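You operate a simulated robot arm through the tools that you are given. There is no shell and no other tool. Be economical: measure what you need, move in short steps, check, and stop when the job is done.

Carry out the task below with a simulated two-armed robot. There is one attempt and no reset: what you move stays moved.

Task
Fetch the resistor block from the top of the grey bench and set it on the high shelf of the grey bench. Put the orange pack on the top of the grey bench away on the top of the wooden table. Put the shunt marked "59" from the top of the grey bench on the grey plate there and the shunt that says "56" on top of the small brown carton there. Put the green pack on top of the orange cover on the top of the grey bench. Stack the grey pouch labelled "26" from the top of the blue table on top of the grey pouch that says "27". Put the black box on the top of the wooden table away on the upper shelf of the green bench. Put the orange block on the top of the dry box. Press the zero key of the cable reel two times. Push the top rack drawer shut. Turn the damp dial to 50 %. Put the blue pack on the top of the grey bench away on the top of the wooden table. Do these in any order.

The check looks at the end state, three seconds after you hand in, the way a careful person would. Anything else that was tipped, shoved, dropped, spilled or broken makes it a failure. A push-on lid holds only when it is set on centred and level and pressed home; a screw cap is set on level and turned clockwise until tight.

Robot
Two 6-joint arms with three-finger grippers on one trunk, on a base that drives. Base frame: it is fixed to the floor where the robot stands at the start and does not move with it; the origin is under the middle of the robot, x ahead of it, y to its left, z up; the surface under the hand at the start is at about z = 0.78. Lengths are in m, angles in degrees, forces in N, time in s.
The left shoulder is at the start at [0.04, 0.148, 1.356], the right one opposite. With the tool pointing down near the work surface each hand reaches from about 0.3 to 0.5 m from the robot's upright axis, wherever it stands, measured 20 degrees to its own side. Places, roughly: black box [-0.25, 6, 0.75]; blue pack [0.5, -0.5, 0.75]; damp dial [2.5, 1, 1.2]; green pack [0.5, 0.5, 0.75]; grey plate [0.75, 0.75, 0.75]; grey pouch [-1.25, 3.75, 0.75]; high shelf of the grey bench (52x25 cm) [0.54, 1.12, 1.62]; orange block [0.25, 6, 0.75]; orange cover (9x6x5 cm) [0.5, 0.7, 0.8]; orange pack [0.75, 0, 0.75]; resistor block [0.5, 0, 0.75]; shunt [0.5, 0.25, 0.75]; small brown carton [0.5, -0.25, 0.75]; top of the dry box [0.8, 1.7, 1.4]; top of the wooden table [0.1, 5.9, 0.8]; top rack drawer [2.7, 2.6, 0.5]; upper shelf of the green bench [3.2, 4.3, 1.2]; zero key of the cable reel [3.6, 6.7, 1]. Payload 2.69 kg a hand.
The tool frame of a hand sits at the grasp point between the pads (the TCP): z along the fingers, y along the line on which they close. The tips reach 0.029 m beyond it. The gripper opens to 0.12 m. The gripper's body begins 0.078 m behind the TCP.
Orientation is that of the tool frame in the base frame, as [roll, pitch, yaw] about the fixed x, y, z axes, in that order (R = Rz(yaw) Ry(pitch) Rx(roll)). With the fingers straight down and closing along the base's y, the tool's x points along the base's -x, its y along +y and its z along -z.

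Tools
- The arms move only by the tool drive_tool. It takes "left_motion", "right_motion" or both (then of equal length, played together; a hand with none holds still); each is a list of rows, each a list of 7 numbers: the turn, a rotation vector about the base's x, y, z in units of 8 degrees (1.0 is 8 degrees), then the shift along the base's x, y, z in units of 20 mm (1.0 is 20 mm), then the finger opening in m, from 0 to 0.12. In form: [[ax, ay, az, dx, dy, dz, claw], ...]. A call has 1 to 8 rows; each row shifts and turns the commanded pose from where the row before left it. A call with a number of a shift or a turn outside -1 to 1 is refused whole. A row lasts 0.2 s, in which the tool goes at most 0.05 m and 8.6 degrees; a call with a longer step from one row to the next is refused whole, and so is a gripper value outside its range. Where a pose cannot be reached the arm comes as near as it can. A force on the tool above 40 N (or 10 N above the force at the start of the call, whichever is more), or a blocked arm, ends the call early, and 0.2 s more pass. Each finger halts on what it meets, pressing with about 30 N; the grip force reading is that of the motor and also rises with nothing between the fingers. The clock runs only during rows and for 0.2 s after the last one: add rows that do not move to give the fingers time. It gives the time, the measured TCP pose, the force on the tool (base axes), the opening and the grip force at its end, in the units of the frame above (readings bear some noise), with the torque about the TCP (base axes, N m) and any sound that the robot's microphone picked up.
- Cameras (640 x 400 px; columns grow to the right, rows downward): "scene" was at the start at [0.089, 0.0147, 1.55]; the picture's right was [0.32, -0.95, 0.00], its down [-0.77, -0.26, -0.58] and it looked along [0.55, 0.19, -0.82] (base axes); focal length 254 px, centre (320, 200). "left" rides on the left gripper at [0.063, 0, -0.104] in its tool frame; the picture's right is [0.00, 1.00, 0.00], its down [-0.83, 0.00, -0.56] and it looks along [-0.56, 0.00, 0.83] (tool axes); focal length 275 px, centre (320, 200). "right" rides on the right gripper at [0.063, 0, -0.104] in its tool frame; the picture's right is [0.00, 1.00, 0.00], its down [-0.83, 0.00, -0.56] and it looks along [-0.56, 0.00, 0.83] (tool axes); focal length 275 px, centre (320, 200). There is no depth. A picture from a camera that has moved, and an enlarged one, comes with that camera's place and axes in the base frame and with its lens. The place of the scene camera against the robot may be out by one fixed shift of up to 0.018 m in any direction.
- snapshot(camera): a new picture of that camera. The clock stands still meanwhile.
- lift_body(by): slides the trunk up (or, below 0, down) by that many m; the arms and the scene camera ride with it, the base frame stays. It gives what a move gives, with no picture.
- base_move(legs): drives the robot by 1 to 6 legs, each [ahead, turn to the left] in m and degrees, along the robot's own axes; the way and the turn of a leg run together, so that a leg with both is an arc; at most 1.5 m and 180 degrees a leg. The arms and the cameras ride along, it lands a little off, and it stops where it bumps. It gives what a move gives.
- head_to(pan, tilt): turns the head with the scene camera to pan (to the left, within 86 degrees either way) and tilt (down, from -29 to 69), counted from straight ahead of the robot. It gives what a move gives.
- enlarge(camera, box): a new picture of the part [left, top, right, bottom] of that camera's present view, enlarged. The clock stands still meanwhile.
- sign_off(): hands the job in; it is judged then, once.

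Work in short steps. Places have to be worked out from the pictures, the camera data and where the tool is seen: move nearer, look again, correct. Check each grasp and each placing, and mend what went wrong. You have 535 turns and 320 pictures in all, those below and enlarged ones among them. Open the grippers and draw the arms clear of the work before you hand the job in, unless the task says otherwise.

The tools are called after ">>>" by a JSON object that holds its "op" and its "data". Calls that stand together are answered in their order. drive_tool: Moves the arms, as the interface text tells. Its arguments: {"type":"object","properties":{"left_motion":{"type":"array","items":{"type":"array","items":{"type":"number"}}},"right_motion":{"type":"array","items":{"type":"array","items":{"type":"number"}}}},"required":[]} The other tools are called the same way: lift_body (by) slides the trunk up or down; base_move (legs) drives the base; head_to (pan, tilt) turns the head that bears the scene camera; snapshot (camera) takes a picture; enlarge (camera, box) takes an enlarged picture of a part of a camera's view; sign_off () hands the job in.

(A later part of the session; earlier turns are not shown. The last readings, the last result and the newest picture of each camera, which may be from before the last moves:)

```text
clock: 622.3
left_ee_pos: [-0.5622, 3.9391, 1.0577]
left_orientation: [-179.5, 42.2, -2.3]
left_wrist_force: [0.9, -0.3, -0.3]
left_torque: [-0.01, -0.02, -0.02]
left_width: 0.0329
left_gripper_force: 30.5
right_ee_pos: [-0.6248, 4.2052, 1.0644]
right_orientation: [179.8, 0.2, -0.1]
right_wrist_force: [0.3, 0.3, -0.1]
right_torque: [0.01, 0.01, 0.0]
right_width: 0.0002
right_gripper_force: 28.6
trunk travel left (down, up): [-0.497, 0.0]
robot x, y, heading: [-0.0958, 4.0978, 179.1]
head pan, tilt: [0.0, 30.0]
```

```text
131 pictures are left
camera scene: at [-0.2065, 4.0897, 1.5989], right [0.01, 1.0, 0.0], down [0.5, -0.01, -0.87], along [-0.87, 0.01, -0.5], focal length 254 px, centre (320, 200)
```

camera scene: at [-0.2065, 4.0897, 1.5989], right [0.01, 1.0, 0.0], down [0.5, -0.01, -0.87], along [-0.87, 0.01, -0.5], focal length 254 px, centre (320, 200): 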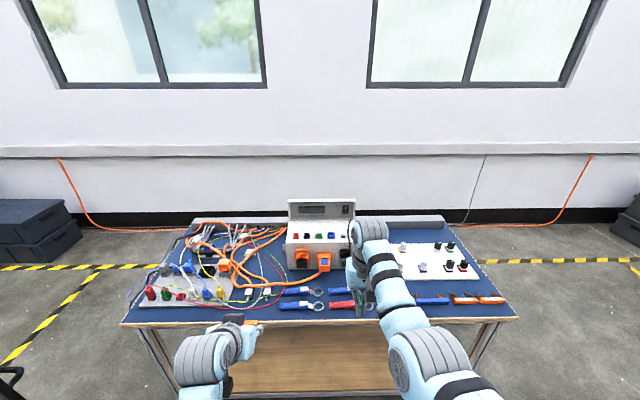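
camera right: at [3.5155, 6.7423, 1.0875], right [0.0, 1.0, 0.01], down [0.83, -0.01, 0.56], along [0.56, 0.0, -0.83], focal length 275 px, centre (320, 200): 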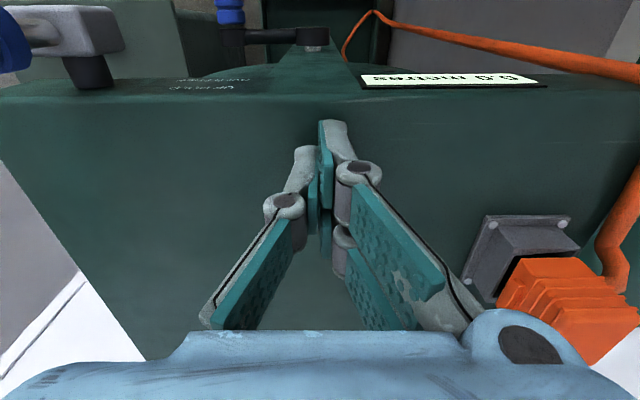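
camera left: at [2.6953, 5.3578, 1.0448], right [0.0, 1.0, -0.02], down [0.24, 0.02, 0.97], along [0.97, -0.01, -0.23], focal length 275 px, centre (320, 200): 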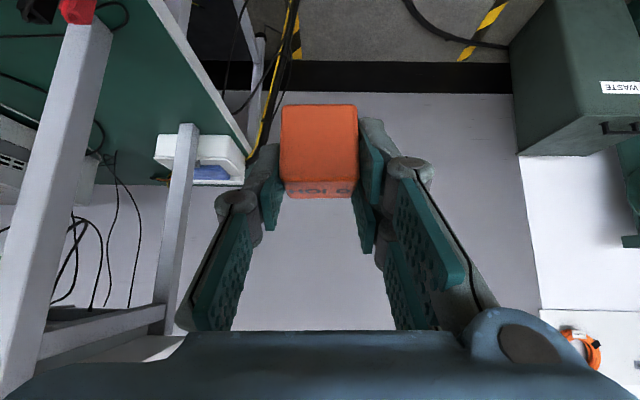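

>>> {"op": "enlarge", "data": {"camera": "scene", "box": [115, 190, 355, 340]}}

>>> {"op": "enlarge", "data": {"camera": "scene", "box": [280, 190, 520, 340]}}

```text
2.67 times, centred on (235, 265) of scene
camera zoom: at [-0.2065, 4.0897, 1.5989], right [0.01, 1.0, 0.0], down [0.5, -0.01, -0.87], along [-0.87, 0.01, -0.5], focal length 678 px, centre (547, 27)
```

zoom: 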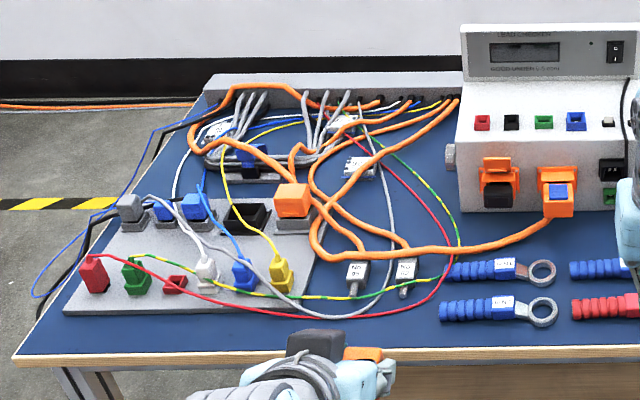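

```text
2.67 times, centred on (400, 265) of scene
camera zoom: at [-0.2065, 4.0897, 1.5989], right [0.01, 1.0, 0.0], down [0.5, -0.01, -0.87], along [-0.87, 0.01, -0.5], focal length 678 px, centre (107, 27)
```

zoom: 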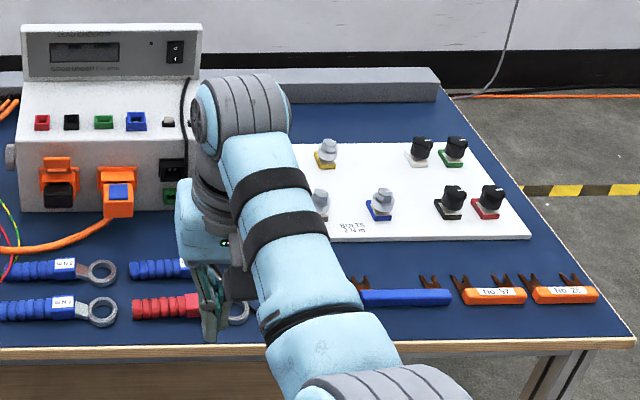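

Grey pouch cells with labels seem to lie amid the cables. Enlarge that area.

>>> {"op": "enlarge", "data": {"camera": "scene", "box": [180, 230, 308, 310]}}

```text
5.00 times, centred on (244, 270) of scene
camera zoom: at [-0.2065, 4.0897, 1.5989], right [0.01, 1.0, 0.0], down [0.5, -0.01, -0.87], along [-0.87, 0.01, -0.5], focal length 1271 px, centre (700, -150)
```

zoom: 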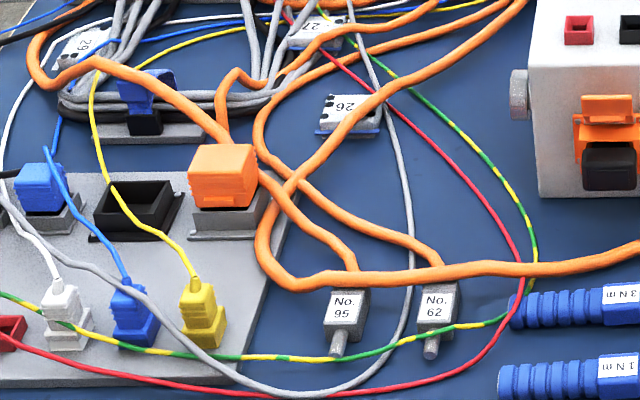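

Pouches 26 (≈(−1.09, 3.78)) and 27 (≈(−1.20, 3.72)) lie near cables. Move closer for a better look.

>>> {"op": "base_move", "data": {"legs": [[0, 90], [0.42, 0], [0, -90], [0.36, 0]]}}

>>> {"op": "head_to", "data": {"pan": 0, "tilt": 45}}

>>> {"op": "snapshot", "data": {"camera": "scene"}}

>>> {"op": "snapshot", "data": {"camera": "right"}}

```text
clock: 634.6
left_ee_pos: [-0.9083, 3.5031, 1.0591]
left_orientation: [-179.5, 42.5, -1.2]
left_wrist_force: [0.5, 0.1, 0.4]
left_torque: [0.02, 0.01, 0.05]
left_width: 0.033
left_gripper_force: 29.8
right_ee_pos: [-0.976, 3.7683, 1.0674]
right_orientation: [179.7, 0.4, 1.0]
right_wrist_force: [0.1, 0.1, 0.4]
right_torque: [-0.03, 0.02, 0.02]
right_width: 0.0
right_gripper_force: 28.1
trunk travel left (down, up): [-0.497, 0.0]
robot x, y, heading: [-0.4506, 3.6688, -179.5]
head pan, tilt: [0.0, 30.0]
```

```text
clock: 635.3
left_ee_pos: [-0.9105, 3.5003, 1.0569]
left_orientation: [-179.6, 42.3, -1.1]
left_wrist_force: [1.0, -0.1, 0.4]
left_torque: [-0.01, -0.03, 0.0]
left_width: 0.0331
left_gripper_force: 29.6
right_ee_pos: [-0.9791, 3.7677, 1.0648]
right_orientation: [179.7, 0.1, 1.0]
right_wrist_force: [0.0, 0.4, 0.1]
right_torque: [-0.01, 0.03, 0.0]
right_width: 0.0001
right_gripper_force: 28.6
trunk travel left (down, up): [-0.497, 0.0]
robot x, y, heading: [-0.4456, 3.6675, -179.9]
head pan, tilt: [0.0, 45.0]
```

```text
127 pictures are left
camera scene: at [-0.5487, 3.6596, 1.5764], right [-0.01, 1.0, 0.0], down [0.71, 0.0, -0.71], along [-0.71, 0.0, -0.71], focal length 254 px, centre (320, 200)
```

scene: 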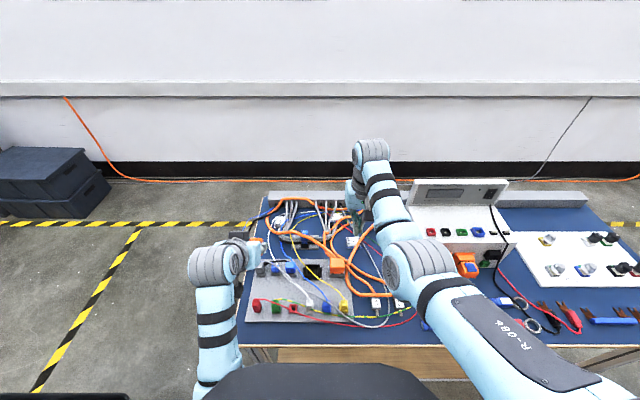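

```text
126 pictures are left
camera right: at [-0.9153, 3.7693, 1.1688], right [0.02, -1.0, 0.0], down [-0.83, -0.02, 0.56], along [-0.56, -0.02, -0.83], focal length 275 px, centre (320, 200)
```

right: 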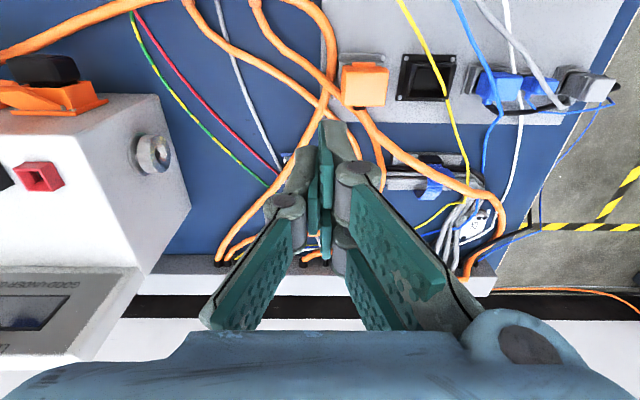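

Open the right gripper to see between the fingers.

>>> {"op": "drive_tool", "data": {"right_motion": [[0, 0, 0, 0, 0, 0, 0.12], [0, 0, 0, 0, 0, 0, 0.12], [0, 0, 0, 0, 0, 0, 0.12], [0, 0, 0, 0, 0, 0, 0.12]]}}

>>> {"op": "enlarge", "data": {"camera": "right", "box": [180, 100, 500, 300]}}

```text
clock: 636.3
left_ee_pos: [-0.9112, 3.5012, 1.057]
left_orientation: [-179.5, 42.2, -1.1]
left_wrist_force: [0.3, 0.1, 0.4]
left_torque: [0.02, 0.03, -0.01]
left_width: 0.0333
left_gripper_force: 30.4
right_ee_pos: [-0.9775, 3.7671, 1.0646]
right_orientation: [179.7, 0.2, 1.0]
right_wrist_force: [-0.9, 0.0, 0.8]
right_torque: [0.01, 0.01, 0.01]
right_width: 0.12
right_gripper_force: 0.0
trunk travel left (down, up): [-0.497, 0.0]
robot x, y, heading: [-0.4491, 3.668, -179.5]
head pan, tilt: [0.0, 45.0]
```

```text
2.00 times, centred on (340, 200) of right
camera zoom: at [-0.9156, 3.7693, 1.1687], right [0.02, -1.0, 0.0], down [-0.83, -0.02, 0.56], along [-0.56, -0.02, -0.83], focal length 551 px, centre (280, 200)
```

zoom: 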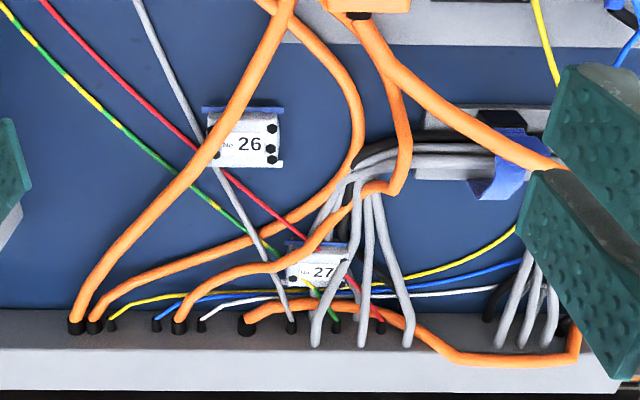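

>>> {"op": "enlarge", "data": {"camera": "right", "box": [272, 140, 368, 200]}}

>>> {"op": "enlarge", "data": {"camera": "right", "box": [300, 190, 396, 250]}}

```text
6.67 times, centred on (320, 170) of right
camera zoom: at [-0.9156, 3.7693, 1.1687], right [0.02, -1.0, 0.0], down [-0.83, -0.02, 0.56], along [-0.56, -0.02, -0.83], focal length 1835 px, centre (320, 400)
```

zoom: 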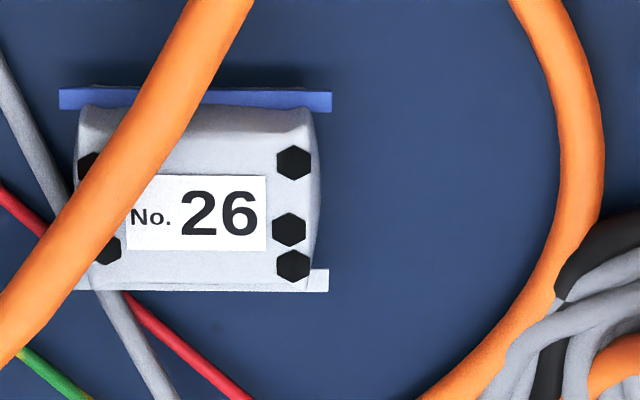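

```text
6.67 times, centred on (348, 220) of right
camera zoom: at [-0.9156, 3.7693, 1.1687], right [0.02, -1.0, 0.0], down [-0.83, -0.02, 0.56], along [-0.56, -0.02, -0.83], focal length 1835 px, centre (133, 67)
```

zoom: 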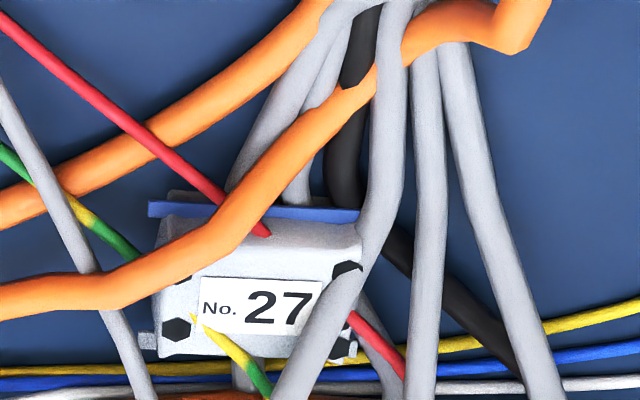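

These are the pillow-shaped grey pouches: 26 at ≈(−1.0975, 3.788), 27 at ≈(−1.211, 3.73); cables there evidently just overlap visually. First swing the left hand (with the block) out beyond the table's south end.

>>> {"op": "drive_tool", "data": {"left_motion": [[0, 0, 0, 0, -1, 0, 0.02], [0, 0, 0, 0, -1, 0, 0.02], [0, 0, 0, 0, -1, 0, 0.02], [0, 0, 0, 0, -1, 0, 0.02], [0, 0, 0, 0, -1, 0, 0.02], [0, 0, 0, 0, -1, 0, 0.02], [0, 0, 0, 0, -1, 0, 0.02], [0, 0, 0, 0, -1, 0, 0.02]], "right_motion": [[0, 0.7, 0, 0, 0, 0, 0.1], [0, 0.7, 0, 0, 0, 0, 0.1], [0, 0.7, 0, 0, 0, 0, 0.1], [0, 0.7, 0, 0, 0, 0, 0.1], [0, 0.7, 0, 0, 0, 0, 0.1], [0, 0.7, 0, 0, 0, 0, 0.1], [0, 0.7, 0, 0, 0, 0, 0.1], [0, 0.7, 0, 0, 0, 0, 0.1]]}}

>>> {"op": "drive_tool", "data": {"left_motion": [[0, 0, 0, 0.5, -1, 0, 0.02], [0, 0, 0, 0.5, -1, 0, 0.02], [0, 0, 0, 0.5, -1, 0, 0.02], [0, 0, 0, 0.5, -1, 0, 0.02]]}}

>>> {"op": "base_move", "data": {"legs": [[0.09, 0]]}}

>>> {"op": "snapshot", "data": {"camera": "scene"}}

```text
clock: 638.2
left_ee_pos: [-0.9088, 3.3412, 1.0559]
left_orientation: [-179.6, 42.2, -1.1]
left_wrist_force: [-0.3, -0.4, 0.2]
left_torque: [0.01, -0.05, -0.04]
left_width: 0.0332
left_gripper_force: 30.1
right_ee_pos: [-1.0287, 3.8323, 1.1394]
right_orientation: [-166.6, 53.8, 7.7]
right_wrist_force: [-0.3, 0.9, 0.4]
right_torque: [0.03, -0.01, 0.0]
right_width: 0.1002
right_gripper_force: 0.1
trunk travel left (down, up): [-0.497, 0.0]
robot x, y, heading: [-0.4415, 3.6704, -179.7]
head pan, tilt: [0.0, 45.0]
stopped in row 8 (right hand): the arm was blocked; the commanded pose is now the measured one
```

```text
clock: 639.2
left_ee_pos: [-0.8688, 3.2607, 1.0559]
left_orientation: [-179.6, 42.3, -1.1]
left_wrist_force: [0.5, 0.7, 0.5]
left_torque: [0.03, 0.01, 0.02]
left_width: 0.0332
left_gripper_force: 29.5
right_ee_pos: [-1.0274, 3.8345, 1.1389]
right_orientation: [-166.7, 53.8, 7.8]
right_wrist_force: [-0.2, -0.3, -0.3]
right_torque: [-0.01, -0.02, 0.03]
right_width: 0.1001
right_gripper_force: 0.1
trunk travel left (down, up): [-0.497, 0.0]
robot x, y, heading: [-0.4473, 3.6675, -179.8]
head pan, tilt: [0.0, 45.0]
```

```text
clock: 640.4
left_ee_pos: [-0.952, 3.2607, 1.0551]
left_orientation: [-179.6, 42.2, -1.1]
left_wrist_force: [-0.2, -0.3, -0.1]
left_torque: [0.02, -0.04, 0.01]
left_width: 0.0332
left_gripper_force: 29.8
right_ee_pos: [-1.1124, 3.8337, 1.1371]
right_orientation: [-166.5, 53.6, 8.0]
right_wrist_force: [-0.9, 0.2, 0.4]
right_torque: [-0.01, 0.0, -0.03]
right_width: 0.1003
right_gripper_force: 0.0
trunk travel left (down, up): [-0.497, 0.0]
robot x, y, heading: [-0.526, 3.6698, -179.8]
head pan, tilt: [0.0, 45.0]
stopped in leg 1: the robot was blocked; the commanded pose is now the measured one
```

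```text
122 pictures are left
camera scene: at [-0.633, 3.6588, 1.576], right [-0.01, 1.0, 0.0], down [0.71, 0.01, -0.71], along [-0.71, -0.01, -0.71], focal length 254 px, centre (320, 200)
```

scene: 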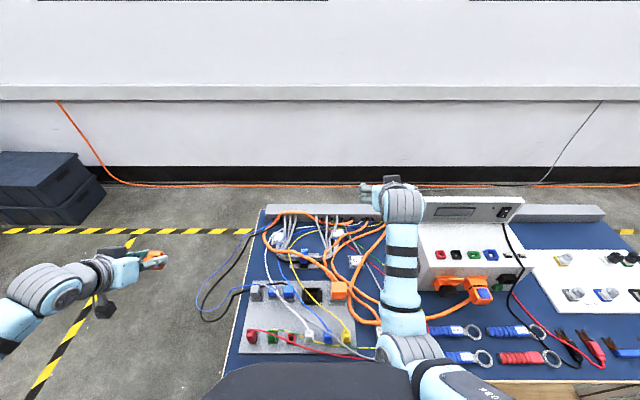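

Shift the robot 0.1 m south so the right hand works more to its own side; then square the tool at 45° tilt.

>>> {"op": "base_move", "data": {"legs": [[-0.15, 0], [0, 90], [0.1, 0], [0, -90], [0.145, 0]]}}

>>> {"op": "drive_tool", "data": {"right_motion": [[-0.5, -0.57, 0.145, 0.3, 0, -0.5, 0.1], [-0.5, -0.57, 0.145, 0.3, 0, -0.5, 0.1], [0, 0, 0, 0, 0.5, -0.5, 0.1], [0, 0, 0, 0, 0.5, -0.5, 0.1], [0, 0, 0, 0, 0, 0, 0.1]]}}

>>> {"op": "lift_body", "data": {"by": -0.1}}

>>> {"op": "snapshot", "data": {"camera": "right"}}

```text
clock: 651.2
left_ee_pos: [-0.923, 3.1407, 1.0577]
left_orientation: [-179.5, 42.5, 1.2]
left_wrist_force: [0.6, 0.4, -0.2]
left_torque: [0.01, 0.05, 0.01]
left_width: 0.0331
left_gripper_force: 30.8
right_ee_pos: [-1.104, 3.706, 1.1409]
right_orientation: [-166.4, 53.9, 10.0]
right_wrist_force: [-0.2, -0.1, -0.4]
right_torque: [0.01, 0.04, 0.0]
right_width: 0.1004
right_gripper_force: 0.0
trunk travel left (down, up): [-0.497, 0.0]
robot x, y, heading: [-0.5201, 3.5602, -177.4]
head pan, tilt: [0.0, 45.0]
```

```text
clock: 652.4
left_ee_pos: [-0.927, 3.1408, 1.0563]
left_orientation: [-179.5, 42.3, 1.3]
left_wrist_force: [0.2, 0.6, 0.2]
left_torque: [-0.01, -0.07, 0.03]
left_width: 0.0332
left_gripper_force: 29.4
right_ee_pos: [-1.0957, 3.7262, 1.0981]
right_orientation: [179.7, 45.5, 1.8]
right_wrist_force: [0.2, 0.5, -0.3]
right_torque: [0.01, 0.01, -0.05]
right_width: 0.0999
right_gripper_force: 0.1
trunk travel left (down, up): [-0.497, 0.0]
robot x, y, heading: [-0.5197, 3.5608, -177.4]
head pan, tilt: [0.0, 45.0]
```

```text
clock: 653.7
left_ee_pos: [-0.9272, 3.1404, 0.9551]
left_orientation: [-179.6, 42.2, 1.1]
left_wrist_force: [0.7, 0.1, 0.0]
left_torque: [-0.01, -0.02, -0.02]
left_width: 0.0328
left_gripper_force: 29.8
right_ee_pos: [-1.0947, 3.7265, 0.9991]
right_orientation: [179.7, 45.4, 1.8]
right_wrist_force: [-1.0, 0.2, 1.1]
right_torque: [-0.04, 0.02, 0.0]
right_width: 0.1
right_gripper_force: 0.0
trunk travel left (down, up): [-0.397, 0.1]
robot x, y, heading: [-0.5192, 3.5605, -177.6]
head pan, tilt: [0.0, 45.0]
```

```text
121 pictures are left
camera right: at [-0.9769, 3.7307, 1.0276], right [0.04, -1.0, 0.0], down [-0.19, -0.01, 0.98], along [-0.98, -0.04, -0.19], focal length 275 px, centre (320, 200)
```

right: 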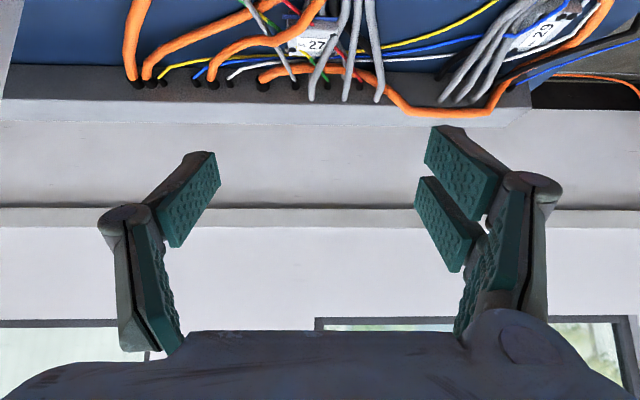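

Table confirmed at z≈0.80. Move above 26 and descend to z≈0.85 first.

>>> {"op": "drive_tool", "data": {"right_motion": [[0, 0, 0, 0.25, 1, -0.5, 0.09], [0, 0, 0, 0.25, 1, -1, 0.09], [0, 0, 0, 0, 1, -1, 0.09], [0, 0, 0, 0, 0.1, -1, 0.09], [0, 0, 0, 0, 0, -1, 0.09], [0, 0, 0, 0, 0, -1, 0.09], [0, 0, 0, 0, 0, -1, 0.09], [0, 0, 0, 0, 0, 0, 0.09]]}}

>>> {"op": "enlarge", "data": {"camera": "scene", "box": [250, 200, 410, 300]}}

>>> {"op": "snapshot", "data": {"camera": "right"}}

```text
clock: 655.5
left_ee_pos: [-0.9261, 3.1386, 0.9571]
left_orientation: [-179.5, 42.4, 1.2]
left_wrist_force: [0.0, -0.8, -0.2]
left_torque: [0.0, 0.0, 0.01]
left_width: 0.0331
left_gripper_force: 30.3
right_ee_pos: [-1.0841, 3.7887, 0.8683]
right_orientation: [179.7, 45.4, 1.8]
right_wrist_force: [-0.2, 0.4, 0.1]
right_torque: [-0.01, -0.02, -0.01]
right_width: 0.09
right_gripper_force: 0.1
trunk travel left (down, up): [-0.397, 0.1]
robot x, y, heading: [-0.5201, 3.5595, -177.3]
head pan, tilt: [0.0, 45.0]
```

```text
4.00 times, centred on (330, 250) of scene
camera zoom: at [-0.6216, 3.5497, 1.4766], right [-0.05, 1.0, 0.0], down [0.71, 0.03, -0.71], along [-0.71, -0.03, -0.71], focal length 1017 px, centre (280, 0)
```

zoom: 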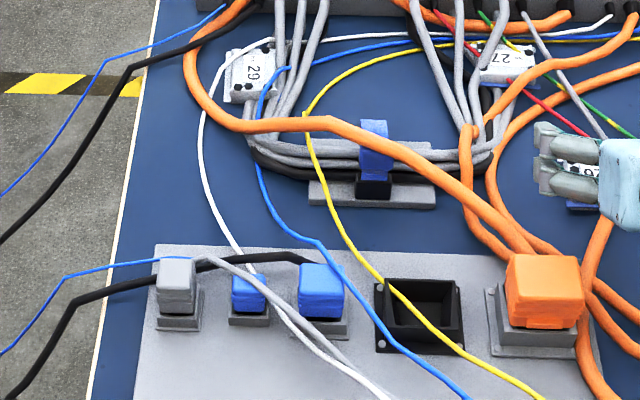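

```text
119 pictures are left
camera right: at [-0.9661, 3.7932, 0.8969], right [0.04, -1.0, 0.0], down [-0.19, -0.01, 0.98], along [-0.98, -0.04, -0.19], focal length 275 px, centre (320, 200)
```

right: 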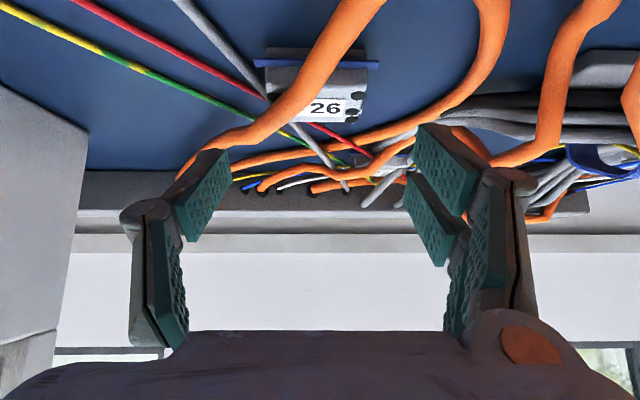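

26 lies centred between the fingers. Descend slowly, watching for contact with the cable.

>>> {"op": "drive_tool", "data": {"right_motion": [[0, 0, 0, 0, 0, -0.6, 0.09], [0, 0, 0, 0, 0, -0.6, 0.09], [0, 0, 0, 0, 0, -0.6, 0.09], [0, 0, 0, 0, 0, 0, 0.09]]}}

>>> {"op": "snapshot", "data": {"camera": "right"}}

```text
clock: 656.5
left_ee_pos: [-0.9269, 3.14, 0.9562]
left_orientation: [-179.5, 42.3, 1.2]
left_wrist_force: [0.4, 0.7, 0.7]
left_torque: [0.03, 0.01, 0.0]
left_width: 0.0333
left_gripper_force: 30.5
right_ee_pos: [-1.0844, 3.788, 0.8346]
right_orientation: [179.7, 45.4, 1.9]
right_wrist_force: [0.7, 0.3, 0.9]
right_torque: [-0.02, 0.0, 0.01]
right_width: 0.0902
right_gripper_force: 0.0
trunk travel left (down, up): [-0.397, 0.1]
robot x, y, heading: [-0.5208, 3.5627, -177.4]
head pan, tilt: [0.0, 45.0]
```

```text
118 pictures are left
camera right: at [-0.9665, 3.7928, 0.8628], right [0.04, -1.0, 0.0], down [-0.19, -0.01, 0.98], along [-0.98, -0.04, -0.19], focal length 275 px, centre (320, 200)
```

right: 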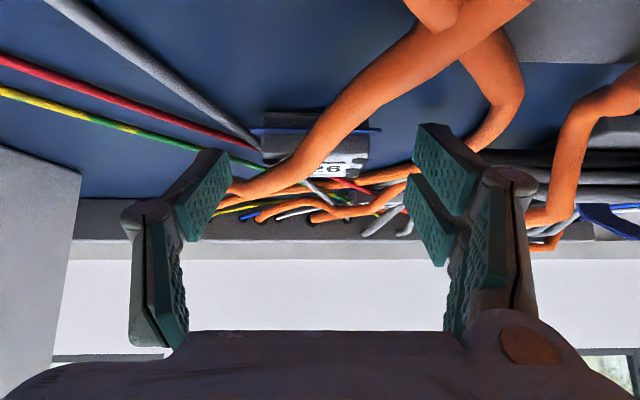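

No contact from the cables. Go down 5 mm more and close.

>>> {"op": "drive_tool", "data": {"right_motion": [[0, 0, 0, 0, 0, -0.25, 0.09], [0, 0, 0, 0, 0, 0, 0.09], [0, 0, 0, 0, 0, 0, 0.02], [0, 0, 0, 0, 0, 0, 0.02], [0, 0, 0, 0, 0, 0, 0.02], [0, 0, 0, 0, 0, 0, 0.02]]}}

>>> {"op": "snapshot", "data": {"camera": "right"}}

```text
clock: 657.9
left_ee_pos: [-0.9235, 3.1362, 0.9573]
left_orientation: [-179.1, 42.5, 1.3]
left_wrist_force: [0.5, 0.5, 0.6]
left_torque: [0.01, -0.01, -0.02]
left_width: 0.0332
left_gripper_force: 29.8
right_ee_pos: [-1.0846, 3.7847, 0.8342]
right_orientation: [-180.0, 46.0, 2.0]
right_wrist_force: [-1.4, -11.3, 34.7]
right_torque: [-1.41, 0.32, -0.05]
right_width: 0.0532
right_gripper_force: 30.0
trunk travel left (down, up): [-0.397, 0.1]
robot x, y, heading: [-0.5216, 3.5641, -177.5]
head pan, tilt: [0.0, 45.0]
```

```text
117 pictures are left
camera right: at [-0.9652, 3.7899, 0.862], right [0.04, -1.0, 0.0], down [-0.18, -0.01, 0.98], along [-0.98, -0.04, -0.18], focal length 275 px, centre (320, 200)
```

right: 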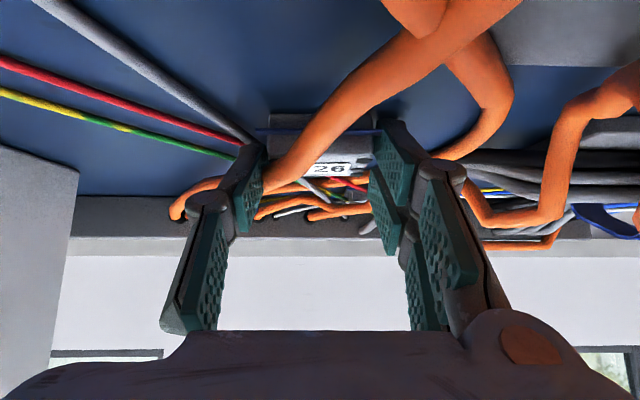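

Gripped at 0.053. Lift a little and check it comes along.

>>> {"op": "drive_tool", "data": {"right_motion": [[0, 0, 0, 0, 0, 0.5, 0.02], [0, 0, 0, 0, 0, 1, 0.02], [0, 0, 0, 0, 0, 1, 0.02], [0, 0, 0, 0, 0, 0, 0.02]]}}

>>> {"op": "snapshot", "data": {"camera": "right"}}

```text
clock: 658.9
left_ee_pos: [-0.9261, 3.1416, 0.9575]
left_orientation: [-179.6, 42.3, 1.0]
left_wrist_force: [-0.9, -0.1, -0.4]
left_torque: [-0.03, 0.0, -0.03]
left_width: 0.0333
left_gripper_force: 29.5
right_ee_pos: [-1.0861, 3.7888, 0.8771]
right_orientation: [179.7, 45.3, 1.7]
right_wrist_force: [0.2, -0.8, -0.1]
right_torque: [0.02, 0.01, -0.01]
right_width: 0.0529
right_gripper_force: 30.1
trunk travel left (down, up): [-0.397, 0.1]
robot x, y, heading: [-0.5191, 3.5622, -177.3]
head pan, tilt: [0.0, 45.0]
```

```text
116 pictures are left
camera right: at [-0.9674, 3.7933, 0.9056], right [0.04, -1.0, 0.0], down [-0.19, -0.01, 0.98], along [-0.98, -0.04, -0.19], focal length 275 px, centre (320, 200)
```

right: 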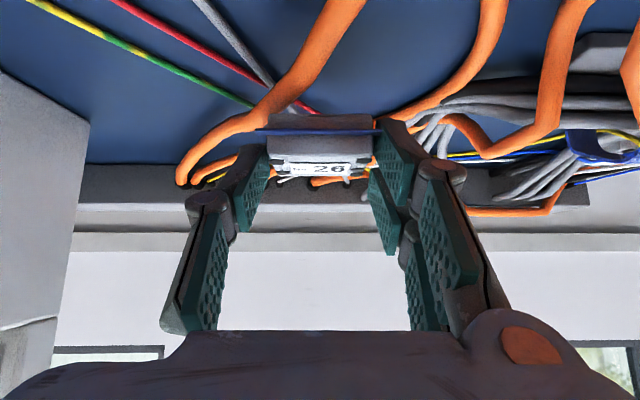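

Picked up pouch 26 (cables don't interfere). Raise, then move over 27 at ≈(−1.211, 3.73), and lower the trunk for reach.

>>> {"op": "drive_tool", "data": {"right_motion": [[0, 0, 0, 0, 0, 1, 0.02], [0, 0, 0, 0, 0, 1, 0.02], [0, 0, -0.2, -0.9, -0.5, 0.8, 0.02], [0, 0, -0.2, -0.9, -0.5, 0, 0.02], [0, 0, 0, -0.9, -0.5, 0, 0.02], [0, 0, 0, -0.9, -0.5, 0, 0.02], [0, 0, 0, -0.9, -0.5, 0, 0.02], [0, 0, 0, -0.9, -0.45, 0, 0.02]]}}

>>> {"op": "snapshot", "data": {"camera": "right"}}

>>> {"op": "enlarge", "data": {"camera": "scene", "box": [290, 160, 450, 260]}}

```text
clock: 660.7
left_ee_pos: [-0.9273, 3.1397, 0.9566]
left_orientation: [-179.4, 42.2, 1.2]
left_wrist_force: [0.4, -0.8, -0.7]
left_torque: [0.0, 0.0, 0.02]
left_width: 0.0331
left_gripper_force: 30.2
right_ee_pos: [-1.1942, 3.7295, 0.9338]
right_orientation: [179.8, 45.4, -1.3]
right_wrist_force: [-1.2, -0.7, 0.1]
right_torque: [-0.03, -0.03, -0.04]
right_width: 0.0532
right_gripper_force: 29.9
trunk travel left (down, up): [-0.397, 0.1]
robot x, y, heading: [-0.5192, 3.5614, -177.5]
head pan, tilt: [0.0, 45.0]
```

```text
115 pictures are left
camera right: at [-1.0749, 3.7273, 0.9624], right [-0.02, -1.0, 0.0], down [-0.19, 0.0, 0.98], along [-0.98, 0.02, -0.19], focal length 275 px, centre (320, 200)
```

right: 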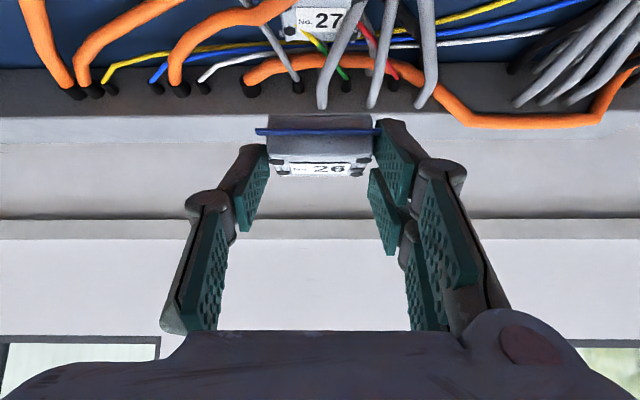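

```text
4.00 times, centred on (370, 210) of scene
camera zoom: at [-0.6225, 3.5493, 1.4766], right [-0.05, 1.0, 0.0], down [0.71, 0.03, -0.71], along [-0.71, -0.03, -0.71], focal length 1017 px, centre (120, 160)
```

zoom: 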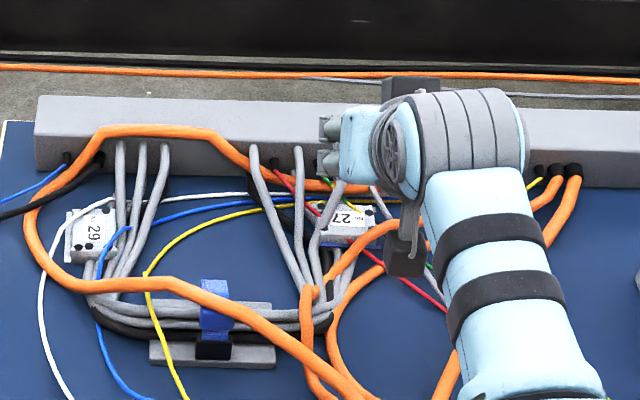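

Nearly over 27. Adjust slightly and lower with the trunk.

>>> {"op": "drive_tool", "data": {"right_motion": [[0, 0, 0, -0.25, 0.1, 0, 0.02], [0, 0, 0, 0, 0, 0, 0.02]]}}

>>> {"op": "lift_body", "data": {"by": -0.06}}

>>> {"op": "snapshot", "data": {"camera": "right"}}

>>> {"op": "enlarge", "data": {"camera": "scene", "box": [330, 150, 410, 200]}}

```text
clock: 661.3
left_ee_pos: [-0.9276, 3.1392, 0.9565]
left_orientation: [-179.5, 42.2, 1.2]
left_wrist_force: [0.0, -0.6, -0.2]
left_torque: [0.0, -0.04, 0.01]
left_width: 0.033
left_gripper_force: 30.0
right_ee_pos: [-1.1989, 3.7317, 0.9336]
right_orientation: [179.8, 45.3, -1.4]
right_wrist_force: [0.4, -0.1, -0.7]
right_torque: [0.01, -0.02, 0.04]
right_width: 0.0531
right_gripper_force: 29.8
trunk travel left (down, up): [-0.397, 0.1]
robot x, y, heading: [-0.5212, 3.5651, -177.6]
head pan, tilt: [0.0, 45.0]
```

```text
clock: 662.3
left_ee_pos: [-0.9259, 3.1405, 0.8963]
left_orientation: [-179.5, 42.4, 1.2]
left_wrist_force: [1.1, 0.4, -0.5]
left_torque: [0.02, -0.02, -0.01]
left_width: 0.0332
left_gripper_force: 30.0
right_ee_pos: [-1.1984, 3.7319, 0.8731]
right_orientation: [179.6, 45.4, -1.4]
right_wrist_force: [-0.6, 0.1, -0.9]
right_torque: [-0.02, -0.01, 0.0]
right_width: 0.053
right_gripper_force: 29.6
trunk travel left (down, up): [-0.337, 0.16]
robot x, y, heading: [-0.5226, 3.5632, -177.3]
head pan, tilt: [0.0, 45.0]
```

```text
113 pictures are left
camera right: at [-1.0798, 3.7295, 0.9019], right [-0.02, -1.0, 0.0], down [-0.19, 0.0, 0.98], along [-0.98, 0.02, -0.19], focal length 275 px, centre (320, 200)
```

right: 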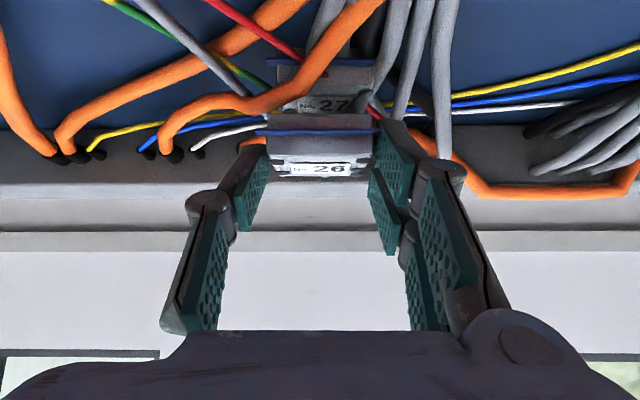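

```text
8.00 times, centred on (370, 175) of scene
camera zoom: at [-0.6216, 3.5498, 1.4161], right [-0.05, 1.0, 0.0], down [0.71, 0.03, -0.71], along [-0.71, -0.03, -0.71], focal length 2033 px, centre (-80, 400)
```

zoom: 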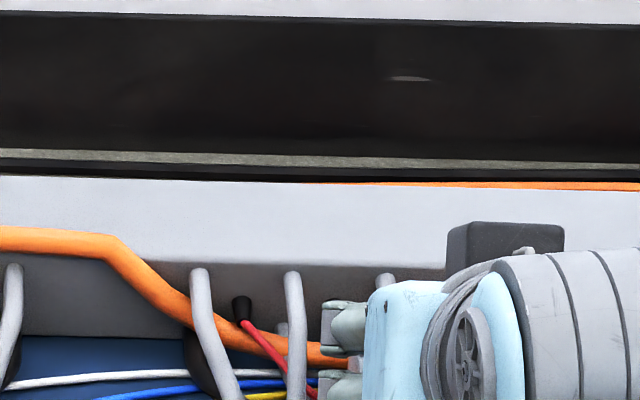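

Well aligned over 27. Creep down until contact.

>>> {"op": "drive_tool", "data": {"right_motion": [[0, 0, 0, 0, 0, -0.3, 0.02], [0, 0, 0, 0, 0, -0.2, 0.02], [0, 0, 0, 0, 0, 0, 0.02]]}}

>>> {"op": "drive_tool", "data": {"right_motion": [[0, 0, 0, 0, 0, -0.15, 0.02], [0, 0, 0, 0, 0, 0, 0.02]]}}

```text
clock: 663.1
left_ee_pos: [-0.9276, 3.1406, 0.8961]
left_orientation: [-179.5, 42.4, 1.2]
left_wrist_force: [1.0, -0.6, 0.1]
left_torque: [-0.01, 0.0, 0.02]
left_width: 0.0332
left_gripper_force: 30.1
right_ee_pos: [-1.1971, 3.7313, 0.8616]
right_orientation: [179.8, 45.4, -1.4]
right_wrist_force: [0.5, 0.2, -0.7]
right_torque: [0.01, -0.04, 0.02]
right_width: 0.0527
right_gripper_force: 30.0
trunk travel left (down, up): [-0.337, 0.16]
robot x, y, heading: [-0.5207, 3.5625, -177.3]
head pan, tilt: [0.0, 45.0]
```

```text
clock: 663.7
left_ee_pos: [-0.9267, 3.1398, 0.8963]
left_orientation: [-179.5, 42.3, 1.2]
left_wrist_force: [-0.9, 0.2, -0.6]
left_torque: [0.0, 0.01, 0.01]
left_width: 0.033
left_gripper_force: 29.7
right_ee_pos: [-1.1991, 3.7323, 0.8599]
right_orientation: [179.7, 45.4, -1.4]
right_wrist_force: [0.5, -0.7, 0.5]
right_torque: [0.03, 0.01, -0.04]
right_width: 0.0528
right_gripper_force: 30.3
trunk travel left (down, up): [-0.337, 0.16]
robot x, y, heading: [-0.5189, 3.5651, -177.3]
head pan, tilt: [0.0, 45.0]
```

>>> {"op": "drive_tool", "data": {"right_motion": [[0, 0, 0, 0, 0, -0.15, 0.02], [0, 0, 0, 0, 0, 0, 0.02]]}}

>>> {"op": "drive_tool", "data": {"right_motion": [[0, 0, 0, 0, 0, -0.15, 0.02], [0, 0, 0, 0, 0, 0, 0.02]]}}

```text
clock: 664.3
left_ee_pos: [-0.9268, 3.1411, 0.8959]
left_orientation: [-179.5, 42.3, 1.2]
left_wrist_force: [0.0, 0.0, -0.6]
left_torque: [0.0, -0.03, -0.04]
left_width: 0.0331
left_gripper_force: 29.9
right_ee_pos: [-1.1983, 3.731, 0.8572]
right_orientation: [179.7, 45.3, -1.5]
right_wrist_force: [-0.6, -0.8, -0.5]
right_torque: [-0.03, -0.01, -0.03]
right_width: 0.0529
right_gripper_force: 30.6
trunk travel left (down, up): [-0.337, 0.16]
robot x, y, heading: [-0.5206, 3.5653, -177.5]
head pan, tilt: [0.0, 45.0]
```

```text
clock: 664.9
left_ee_pos: [-0.9255, 3.1396, 0.8968]
left_orientation: [-179.5, 42.3, 1.2]
left_wrist_force: [0.0, 0.9, -0.3]
left_torque: [0.0, -0.01, 0.01]
left_width: 0.0331
left_gripper_force: 30.3
right_ee_pos: [-1.1984, 3.732, 0.8562]
right_orientation: [179.7, 45.5, -1.4]
right_wrist_force: [-1.0, 0.8, 3.3]
right_torque: [-0.11, 0.17, 0.0]
right_width: 0.0529
right_gripper_force: 30.0
trunk travel left (down, up): [-0.337, 0.16]
robot x, y, heading: [-0.5209, 3.559, -177.4]
head pan, tilt: [0.0, 45.0]
```

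Contact at 0.856. Release gently and rise along the tool axis.

>>> {"op": "drive_tool", "data": {"right_motion": [[0, 0, 0, 0, 0, -0.03, 0.02], [0, 0, 0, 0, 0, 0, 0.06], [0, 0, 0, 0, 0, 0, 0.08], [0, 0, 0, 0, 0, 0, 0.08], [0, 0, 0, 0.5, 0, 0.6, 0.08], [0, 0, 0, 0.7, 0, 0.8, 0.08], [0, 0, 0, 0.7, 0, 0.8, 0.08], [0, 0, 0, 0.7, 0, 0.8, 0.08]]}}

>>> {"op": "snapshot", "data": {"camera": "right"}}

```text
clock: 666.7
left_ee_pos: [-0.9272, 3.1392, 0.8952]
left_orientation: [-179.5, 42.3, 1.2]
left_wrist_force: [1.0, -0.2, -0.1]
left_torque: [-0.03, -0.02, -0.02]
left_width: 0.033
left_gripper_force: 29.7
right_ee_pos: [-1.1464, 3.7301, 0.9137]
right_orientation: [179.8, 45.5, -1.4]
right_wrist_force: [-0.2, 0.9, -0.4]
right_torque: [0.0, -0.02, -0.03]
right_width: 0.0801
right_gripper_force: 0.0
trunk travel left (down, up): [-0.337, 0.16]
robot x, y, heading: [-0.5182, 3.5639, -177.5]
head pan, tilt: [0.0, 45.0]
```

```text
111 pictures are left
camera right: at [-1.0277, 3.7278, 0.9419], right [-0.02, -1.0, 0.0], down [-0.19, 0.0, 0.98], along [-0.98, 0.02, -0.19], focal length 275 px, centre (320, 200)
```

right: 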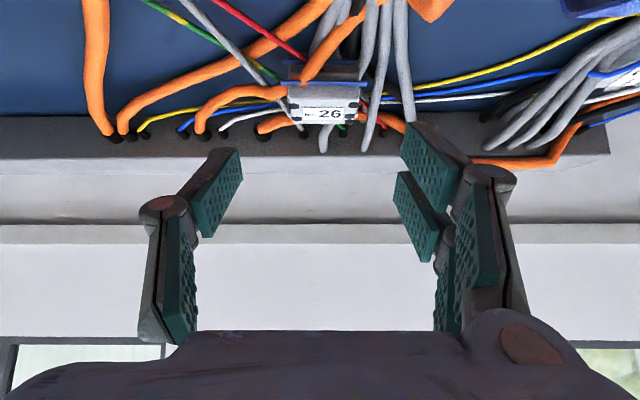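

>>> {"op": "enlarge", "data": {"camera": "right", "box": [256, 40, 384, 120]}}

```text
5.00 times, centred on (320, 80) of right
camera zoom: at [-1.0277, 3.7278, 0.9419], right [-0.02, -1.0, 0.0], down [-0.19, 0.0, 0.98], along [-0.98, 0.02, -0.19], focal length 1376 px, centre (320, 800)
```

zoom: 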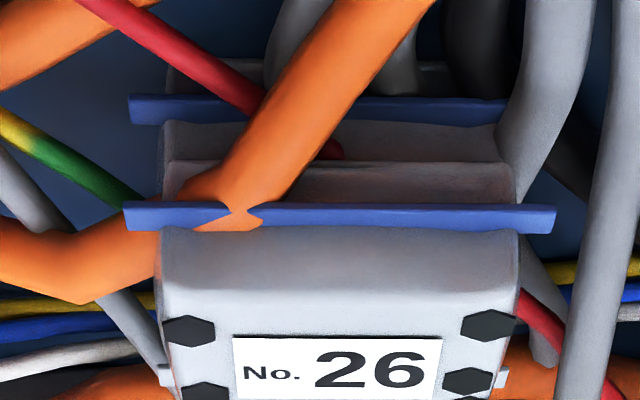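

Pouch 26 sits squarely on 27. Raise, back away, bring the left hand in again.

>>> {"op": "drive_tool", "data": {"right_motion": [[0, 0, 0, 0.5, 0, 1, 0.08], [0, 0, 0, 0.5, 0, 1, 0.08], [0, 0, 0, 0.5, 0, 1, 0.08], [0, 0, 0, 0.5, 0, 1, 0.08]]}}

>>> {"op": "lift_body", "data": {"by": 0.16}}

>>> {"op": "base_move", "data": {"legs": [[-0.62, 0]]}}

>>> {"op": "drive_tool", "data": {"left_motion": [[0, 0, 0, -0.4, 1, 0, 0.02], [0, 0, 0, -0.4, 1, 0, 0.02], [0, 0, 0, -0.4, 1, 0, 0.02], [0, 0, 0, -0.4, 1, 0, 0.02], [0, 0, 0, -0.4, 1, 0, 0.02], [0, 0, 0, -0.4, 1, 0, 0.02], [0, 0, 0, -0.4, 1, 0, 0.02], [0, 0, 0, 0, 1, 0, 0.02]]}}

```text
clock: 667.7
left_ee_pos: [-0.9267, 3.1406, 0.8959]
left_orientation: [-179.4, 42.3, 1.2]
left_wrist_force: [0.1, 0.2, -0.2]
left_torque: [-0.02, 0.0, 0.0]
left_width: 0.0332
left_gripper_force: 29.7
right_ee_pos: [-1.1063, 3.7322, 0.9946]
right_orientation: [179.7, 45.5, -1.4]
right_wrist_force: [1.0, 0.6, -0.4]
right_torque: [0.02, -0.04, 0.0]
right_width: 0.08
right_gripper_force: 0.1
trunk travel left (down, up): [-0.337, 0.16]
robot x, y, heading: [-0.522, 3.5626, -177.5]
head pan, tilt: [0.0, 45.0]
```

```text
clock: 669.5
left_ee_pos: [-0.9264, 3.1395, 1.0575]
left_orientation: [-179.5, 42.4, 1.2]
left_wrist_force: [-0.1, -0.6, -1.2]
left_torque: [0.0, -0.01, 0.05]
left_width: 0.0332
left_gripper_force: 30.3
right_ee_pos: [-1.1057, 3.7319, 1.1546]
right_orientation: [179.7, 45.4, -1.4]
right_wrist_force: [-0.1, 0.5, -0.2]
right_torque: [0.03, 0.01, 0.03]
right_width: 0.0802
right_gripper_force: 0.1
trunk travel left (down, up): [-0.497, 0.0]
robot x, y, heading: [-0.519, 3.5628, -177.5]
head pan, tilt: [0.0, 45.0]
```

```text
clock: 673.0
left_ee_pos: [-0.3246, 3.1657, 1.0548]
left_orientation: [-179.5, 42.2, 1.3]
left_wrist_force: [0.6, 0.4, -0.6]
left_torque: [0.0, -0.03, 0.01]
left_width: 0.0331
left_gripper_force: 30.4
right_ee_pos: [-0.5048, 3.7578, 1.154]
right_orientation: [179.7, 45.2, -1.1]
right_wrist_force: [-0.9, -0.3, -0.2]
right_torque: [0.01, -0.02, 0.0]
right_width: 0.0801
right_gripper_force: 0.0
trunk travel left (down, up): [-0.497, 0.0]
robot x, y, heading: [0.081, 3.5952, -177.1]
head pan, tilt: [0.0, 45.0]
```

```text
clock: 674.8
left_ee_pos: [-0.3797, 3.328, 1.0573]
left_orientation: [-179.6, 42.2, 1.2]
left_wrist_force: [0.1, 0.9, 0.0]
left_torque: [0.02, -0.04, -0.01]
left_width: 0.0333
left_gripper_force: 29.7
right_ee_pos: [-0.503, 3.7581, 1.1543]
right_orientation: [179.7, 45.4, -1.3]
right_wrist_force: [-0.3, 0.0, -0.1]
right_torque: [0.0, 0.0, -0.01]
right_width: 0.08
right_gripper_force: 0.2
trunk travel left (down, up): [-0.497, 0.0]
robot x, y, heading: [0.0828, 3.594, -177.1]
head pan, tilt: [0.0, 45.0]
```

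Drive south along the lane and look at the dry box.

>>> {"op": "base_move", "data": {"legs": [[0, 87], [1.15, 0]]}}

>>> {"op": "head_to", "data": {"pan": 30, "tilt": 12}}

>>> {"op": "snapshot", "data": {"camera": "scene"}}

```text
clock: 681.6
left_ee_pos: [0.2793, 2.6261, 1.06]
left_orientation: [-179.2, 42.4, 84.7]
left_wrist_force: [-1.5, -0.2, 0.0]
left_torque: [0.01, -0.02, 0.0]
left_width: 0.0334
left_gripper_force: 30.3
right_ee_pos: [-0.1655, 2.5522, 1.1555]
right_orientation: [179.9, 45.7, 81.9]
right_wrist_force: [-0.4, 0.3, 0.0]
right_torque: [-0.04, 0.0, 0.01]
right_width: 0.0797
right_gripper_force: 0.1
trunk travel left (down, up): [-0.497, 0.0]
robot x, y, heading: [0.0833, 3.1125, -101.7]
head pan, tilt: [0.0, 45.0]
stopped in leg 2: the robot was blocked; the commanded pose is now the measured one
```

```text
clock: 682.6
left_ee_pos: [0.2836, 2.6219, 1.0578]
left_orientation: [-178.7, 42.5, 85.0]
left_wrist_force: [0.2, -0.1, -0.2]
left_torque: [-0.02, 0.03, -0.02]
left_width: 0.0331
left_gripper_force: 29.6
right_ee_pos: [-0.1601, 2.5502, 1.1555]
right_orientation: [-179.6, 45.7, 82.2]
right_wrist_force: [0.7, -0.1, -0.6]
right_torque: [0.01, 0.0, 0.01]
right_width: 0.08
right_gripper_force: 0.1
trunk travel left (down, up): [-0.497, 0.0]
robot x, y, heading: [0.0823, 3.1099, -102.0]
head pan, tilt: [30.0, 12.0]
```

```text
109 pictures are left
camera scene: at [0.1094, 2.9944, 1.6278], right [-0.95, -0.31, 0.0], down [-0.07, 0.2, -0.98], along [0.3, -0.93, -0.21], focal length 254 px, centre (320, 200)
```

scene: 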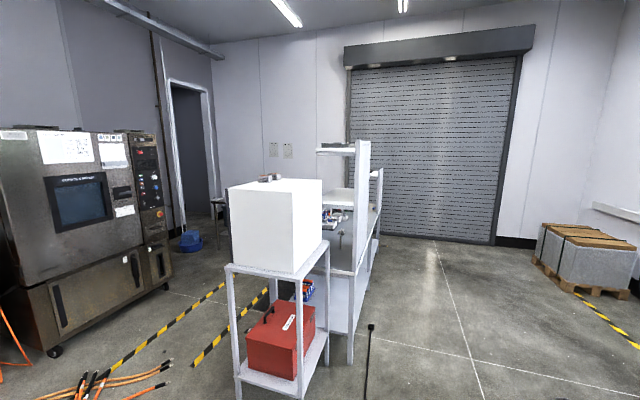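

Clipped the trolley's corner; back off, move over to x≈0.15 and continue south, then face the dry box.

>>> {"op": "base_move", "data": {"legs": [[-0.12, 0], [0, 35], [0.16, 0], [0, -23], [1.2, 0]]}}

>>> {"op": "head_to", "data": {"pan": 50, "tilt": 15}}

>>> {"op": "snapshot", "data": {"camera": "scene"}}

```text
clock: 691.5
left_ee_pos: [0.5039, 1.876, 1.0566]
left_orientation: [-179.1, 42.3, 100.5]
left_wrist_force: [0.5, 1.5, -0.3]
left_torque: [0.01, 0.05, -0.02]
left_width: 0.0332
left_gripper_force: 30.1
right_ee_pos: [0.0957, 1.6867, 1.1578]
right_orientation: [-179.7, 45.8, 98.0]
right_wrist_force: [0.5, -0.2, 0.3]
right_torque: [0.0, 0.02, -0.06]
right_width: 0.0801
right_gripper_force: 0.1
trunk travel left (down, up): [-0.497, 0.0]
robot x, y, heading: [0.1663, 2.285, -79.1]
head pan, tilt: [30.0, 12.0]
stopped in leg 5: the robot was blocked; the commanded pose is now the measured one
```

```text
clock: 692.4
left_ee_pos: [0.4996, 1.8707, 1.0566]
left_orientation: [-179.5, 42.1, 100.2]
left_wrist_force: [0.9, -0.1, -0.1]
left_torque: [0.01, 0.02, -0.01]
left_width: 0.0336
left_gripper_force: 30.3
right_ee_pos: [0.0915, 1.6816, 1.1539]
right_orientation: [179.7, 45.5, 97.8]
right_wrist_force: [0.2, -1.3, -0.4]
right_torque: [-0.01, 0.03, 0.03]
right_width: 0.0801
right_gripper_force: 0.1
trunk travel left (down, up): [-0.497, 0.0]
robot x, y, heading: [0.1659, 2.2871, -79.1]
head pan, tilt: [50.0, 15.0]
```

```text
108 pictures are left
camera scene: at [0.2523, 2.2117, 1.6231], right [-0.49, -0.87, 0.0], down [-0.23, 0.13, -0.97], along [0.84, -0.47, -0.26], focal length 254 px, centre (320, 200)
```

scene: 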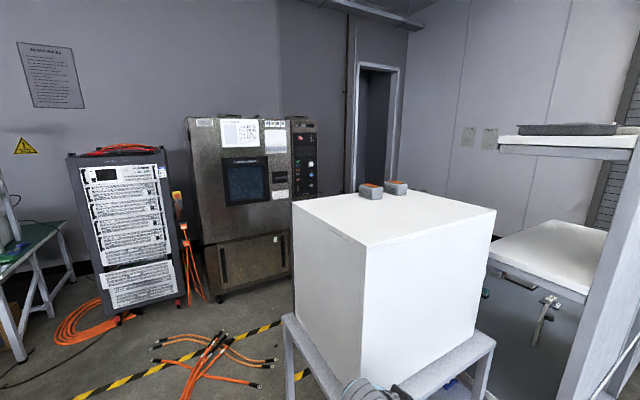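

The dry box top is free (x 0.615–1.0, y 1.41–1.9) with two small items at the back corner. The floor box blocks here; go around it to about (0.05, 1.95).

>>> {"op": "base_move", "data": {"legs": [[-0.15, 0], [0, -25], [0.5, 0], [0, 72]]}}

>>> {"op": "head_to", "data": {"pan": 10, "tilt": 20}}

>>> {"op": "snapshot", "data": {"camera": "scene"}}

```text
clock: 700.8
left_ee_pos: [0.5455, 1.9003, 1.0568]
left_orientation: [-179.6, 42.1, 147.2]
left_wrist_force: [0.4, 0.5, -0.1]
left_torque: [0.0, 0.03, -0.02]
left_width: 0.0333
left_gripper_force: 30.1
right_ee_pos: [0.4057, 1.4717, 1.1545]
right_orientation: [179.7, 45.5, 144.6]
right_wrist_force: [0.0, -0.4, -0.9]
right_torque: [0.01, 0.03, 0.02]
right_width: 0.0801
right_gripper_force: 0.1
trunk travel left (down, up): [-0.497, 0.0]
robot x, y, heading: [0.0124, 1.9409, -31.9]
head pan, tilt: [50.0, 15.0]
```

```text
clock: 701.8
left_ee_pos: [0.5442, 1.9001, 1.0574]
left_orientation: [-179.6, 42.0, 147.2]
left_wrist_force: [0.5, -1.0, 0.1]
left_torque: [-0.03, 0.02, 0.05]
left_width: 0.0331
left_gripper_force: 29.5
right_ee_pos: [0.4058, 1.4726, 1.1546]
right_orientation: [179.9, 45.4, 144.7]
right_wrist_force: [-0.5, 0.7, 0.2]
right_torque: [0.02, 0.0, 0.03]
right_width: 0.08
right_gripper_force: 0.0
trunk travel left (down, up): [-0.497, 0.0]
robot x, y, heading: [0.0129, 1.9413, -31.9]
head pan, tilt: [10.0, 20.0]
```

```text
107 pictures are left
camera scene: at [0.1178, 1.8854, 1.615], right [-0.38, -0.93, 0.0], down [-0.32, 0.13, -0.94], along [0.87, -0.35, -0.34], focal length 254 px, centre (320, 200)
```

scene: 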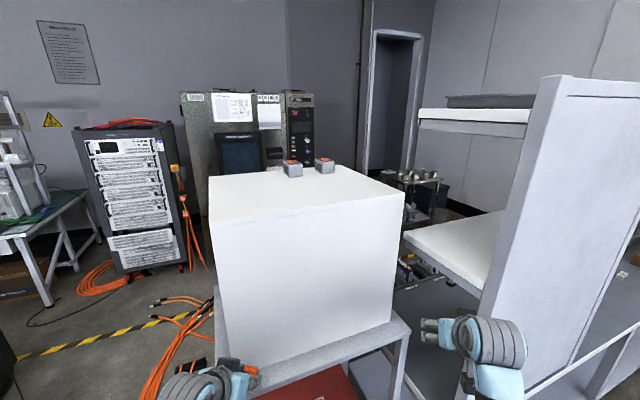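

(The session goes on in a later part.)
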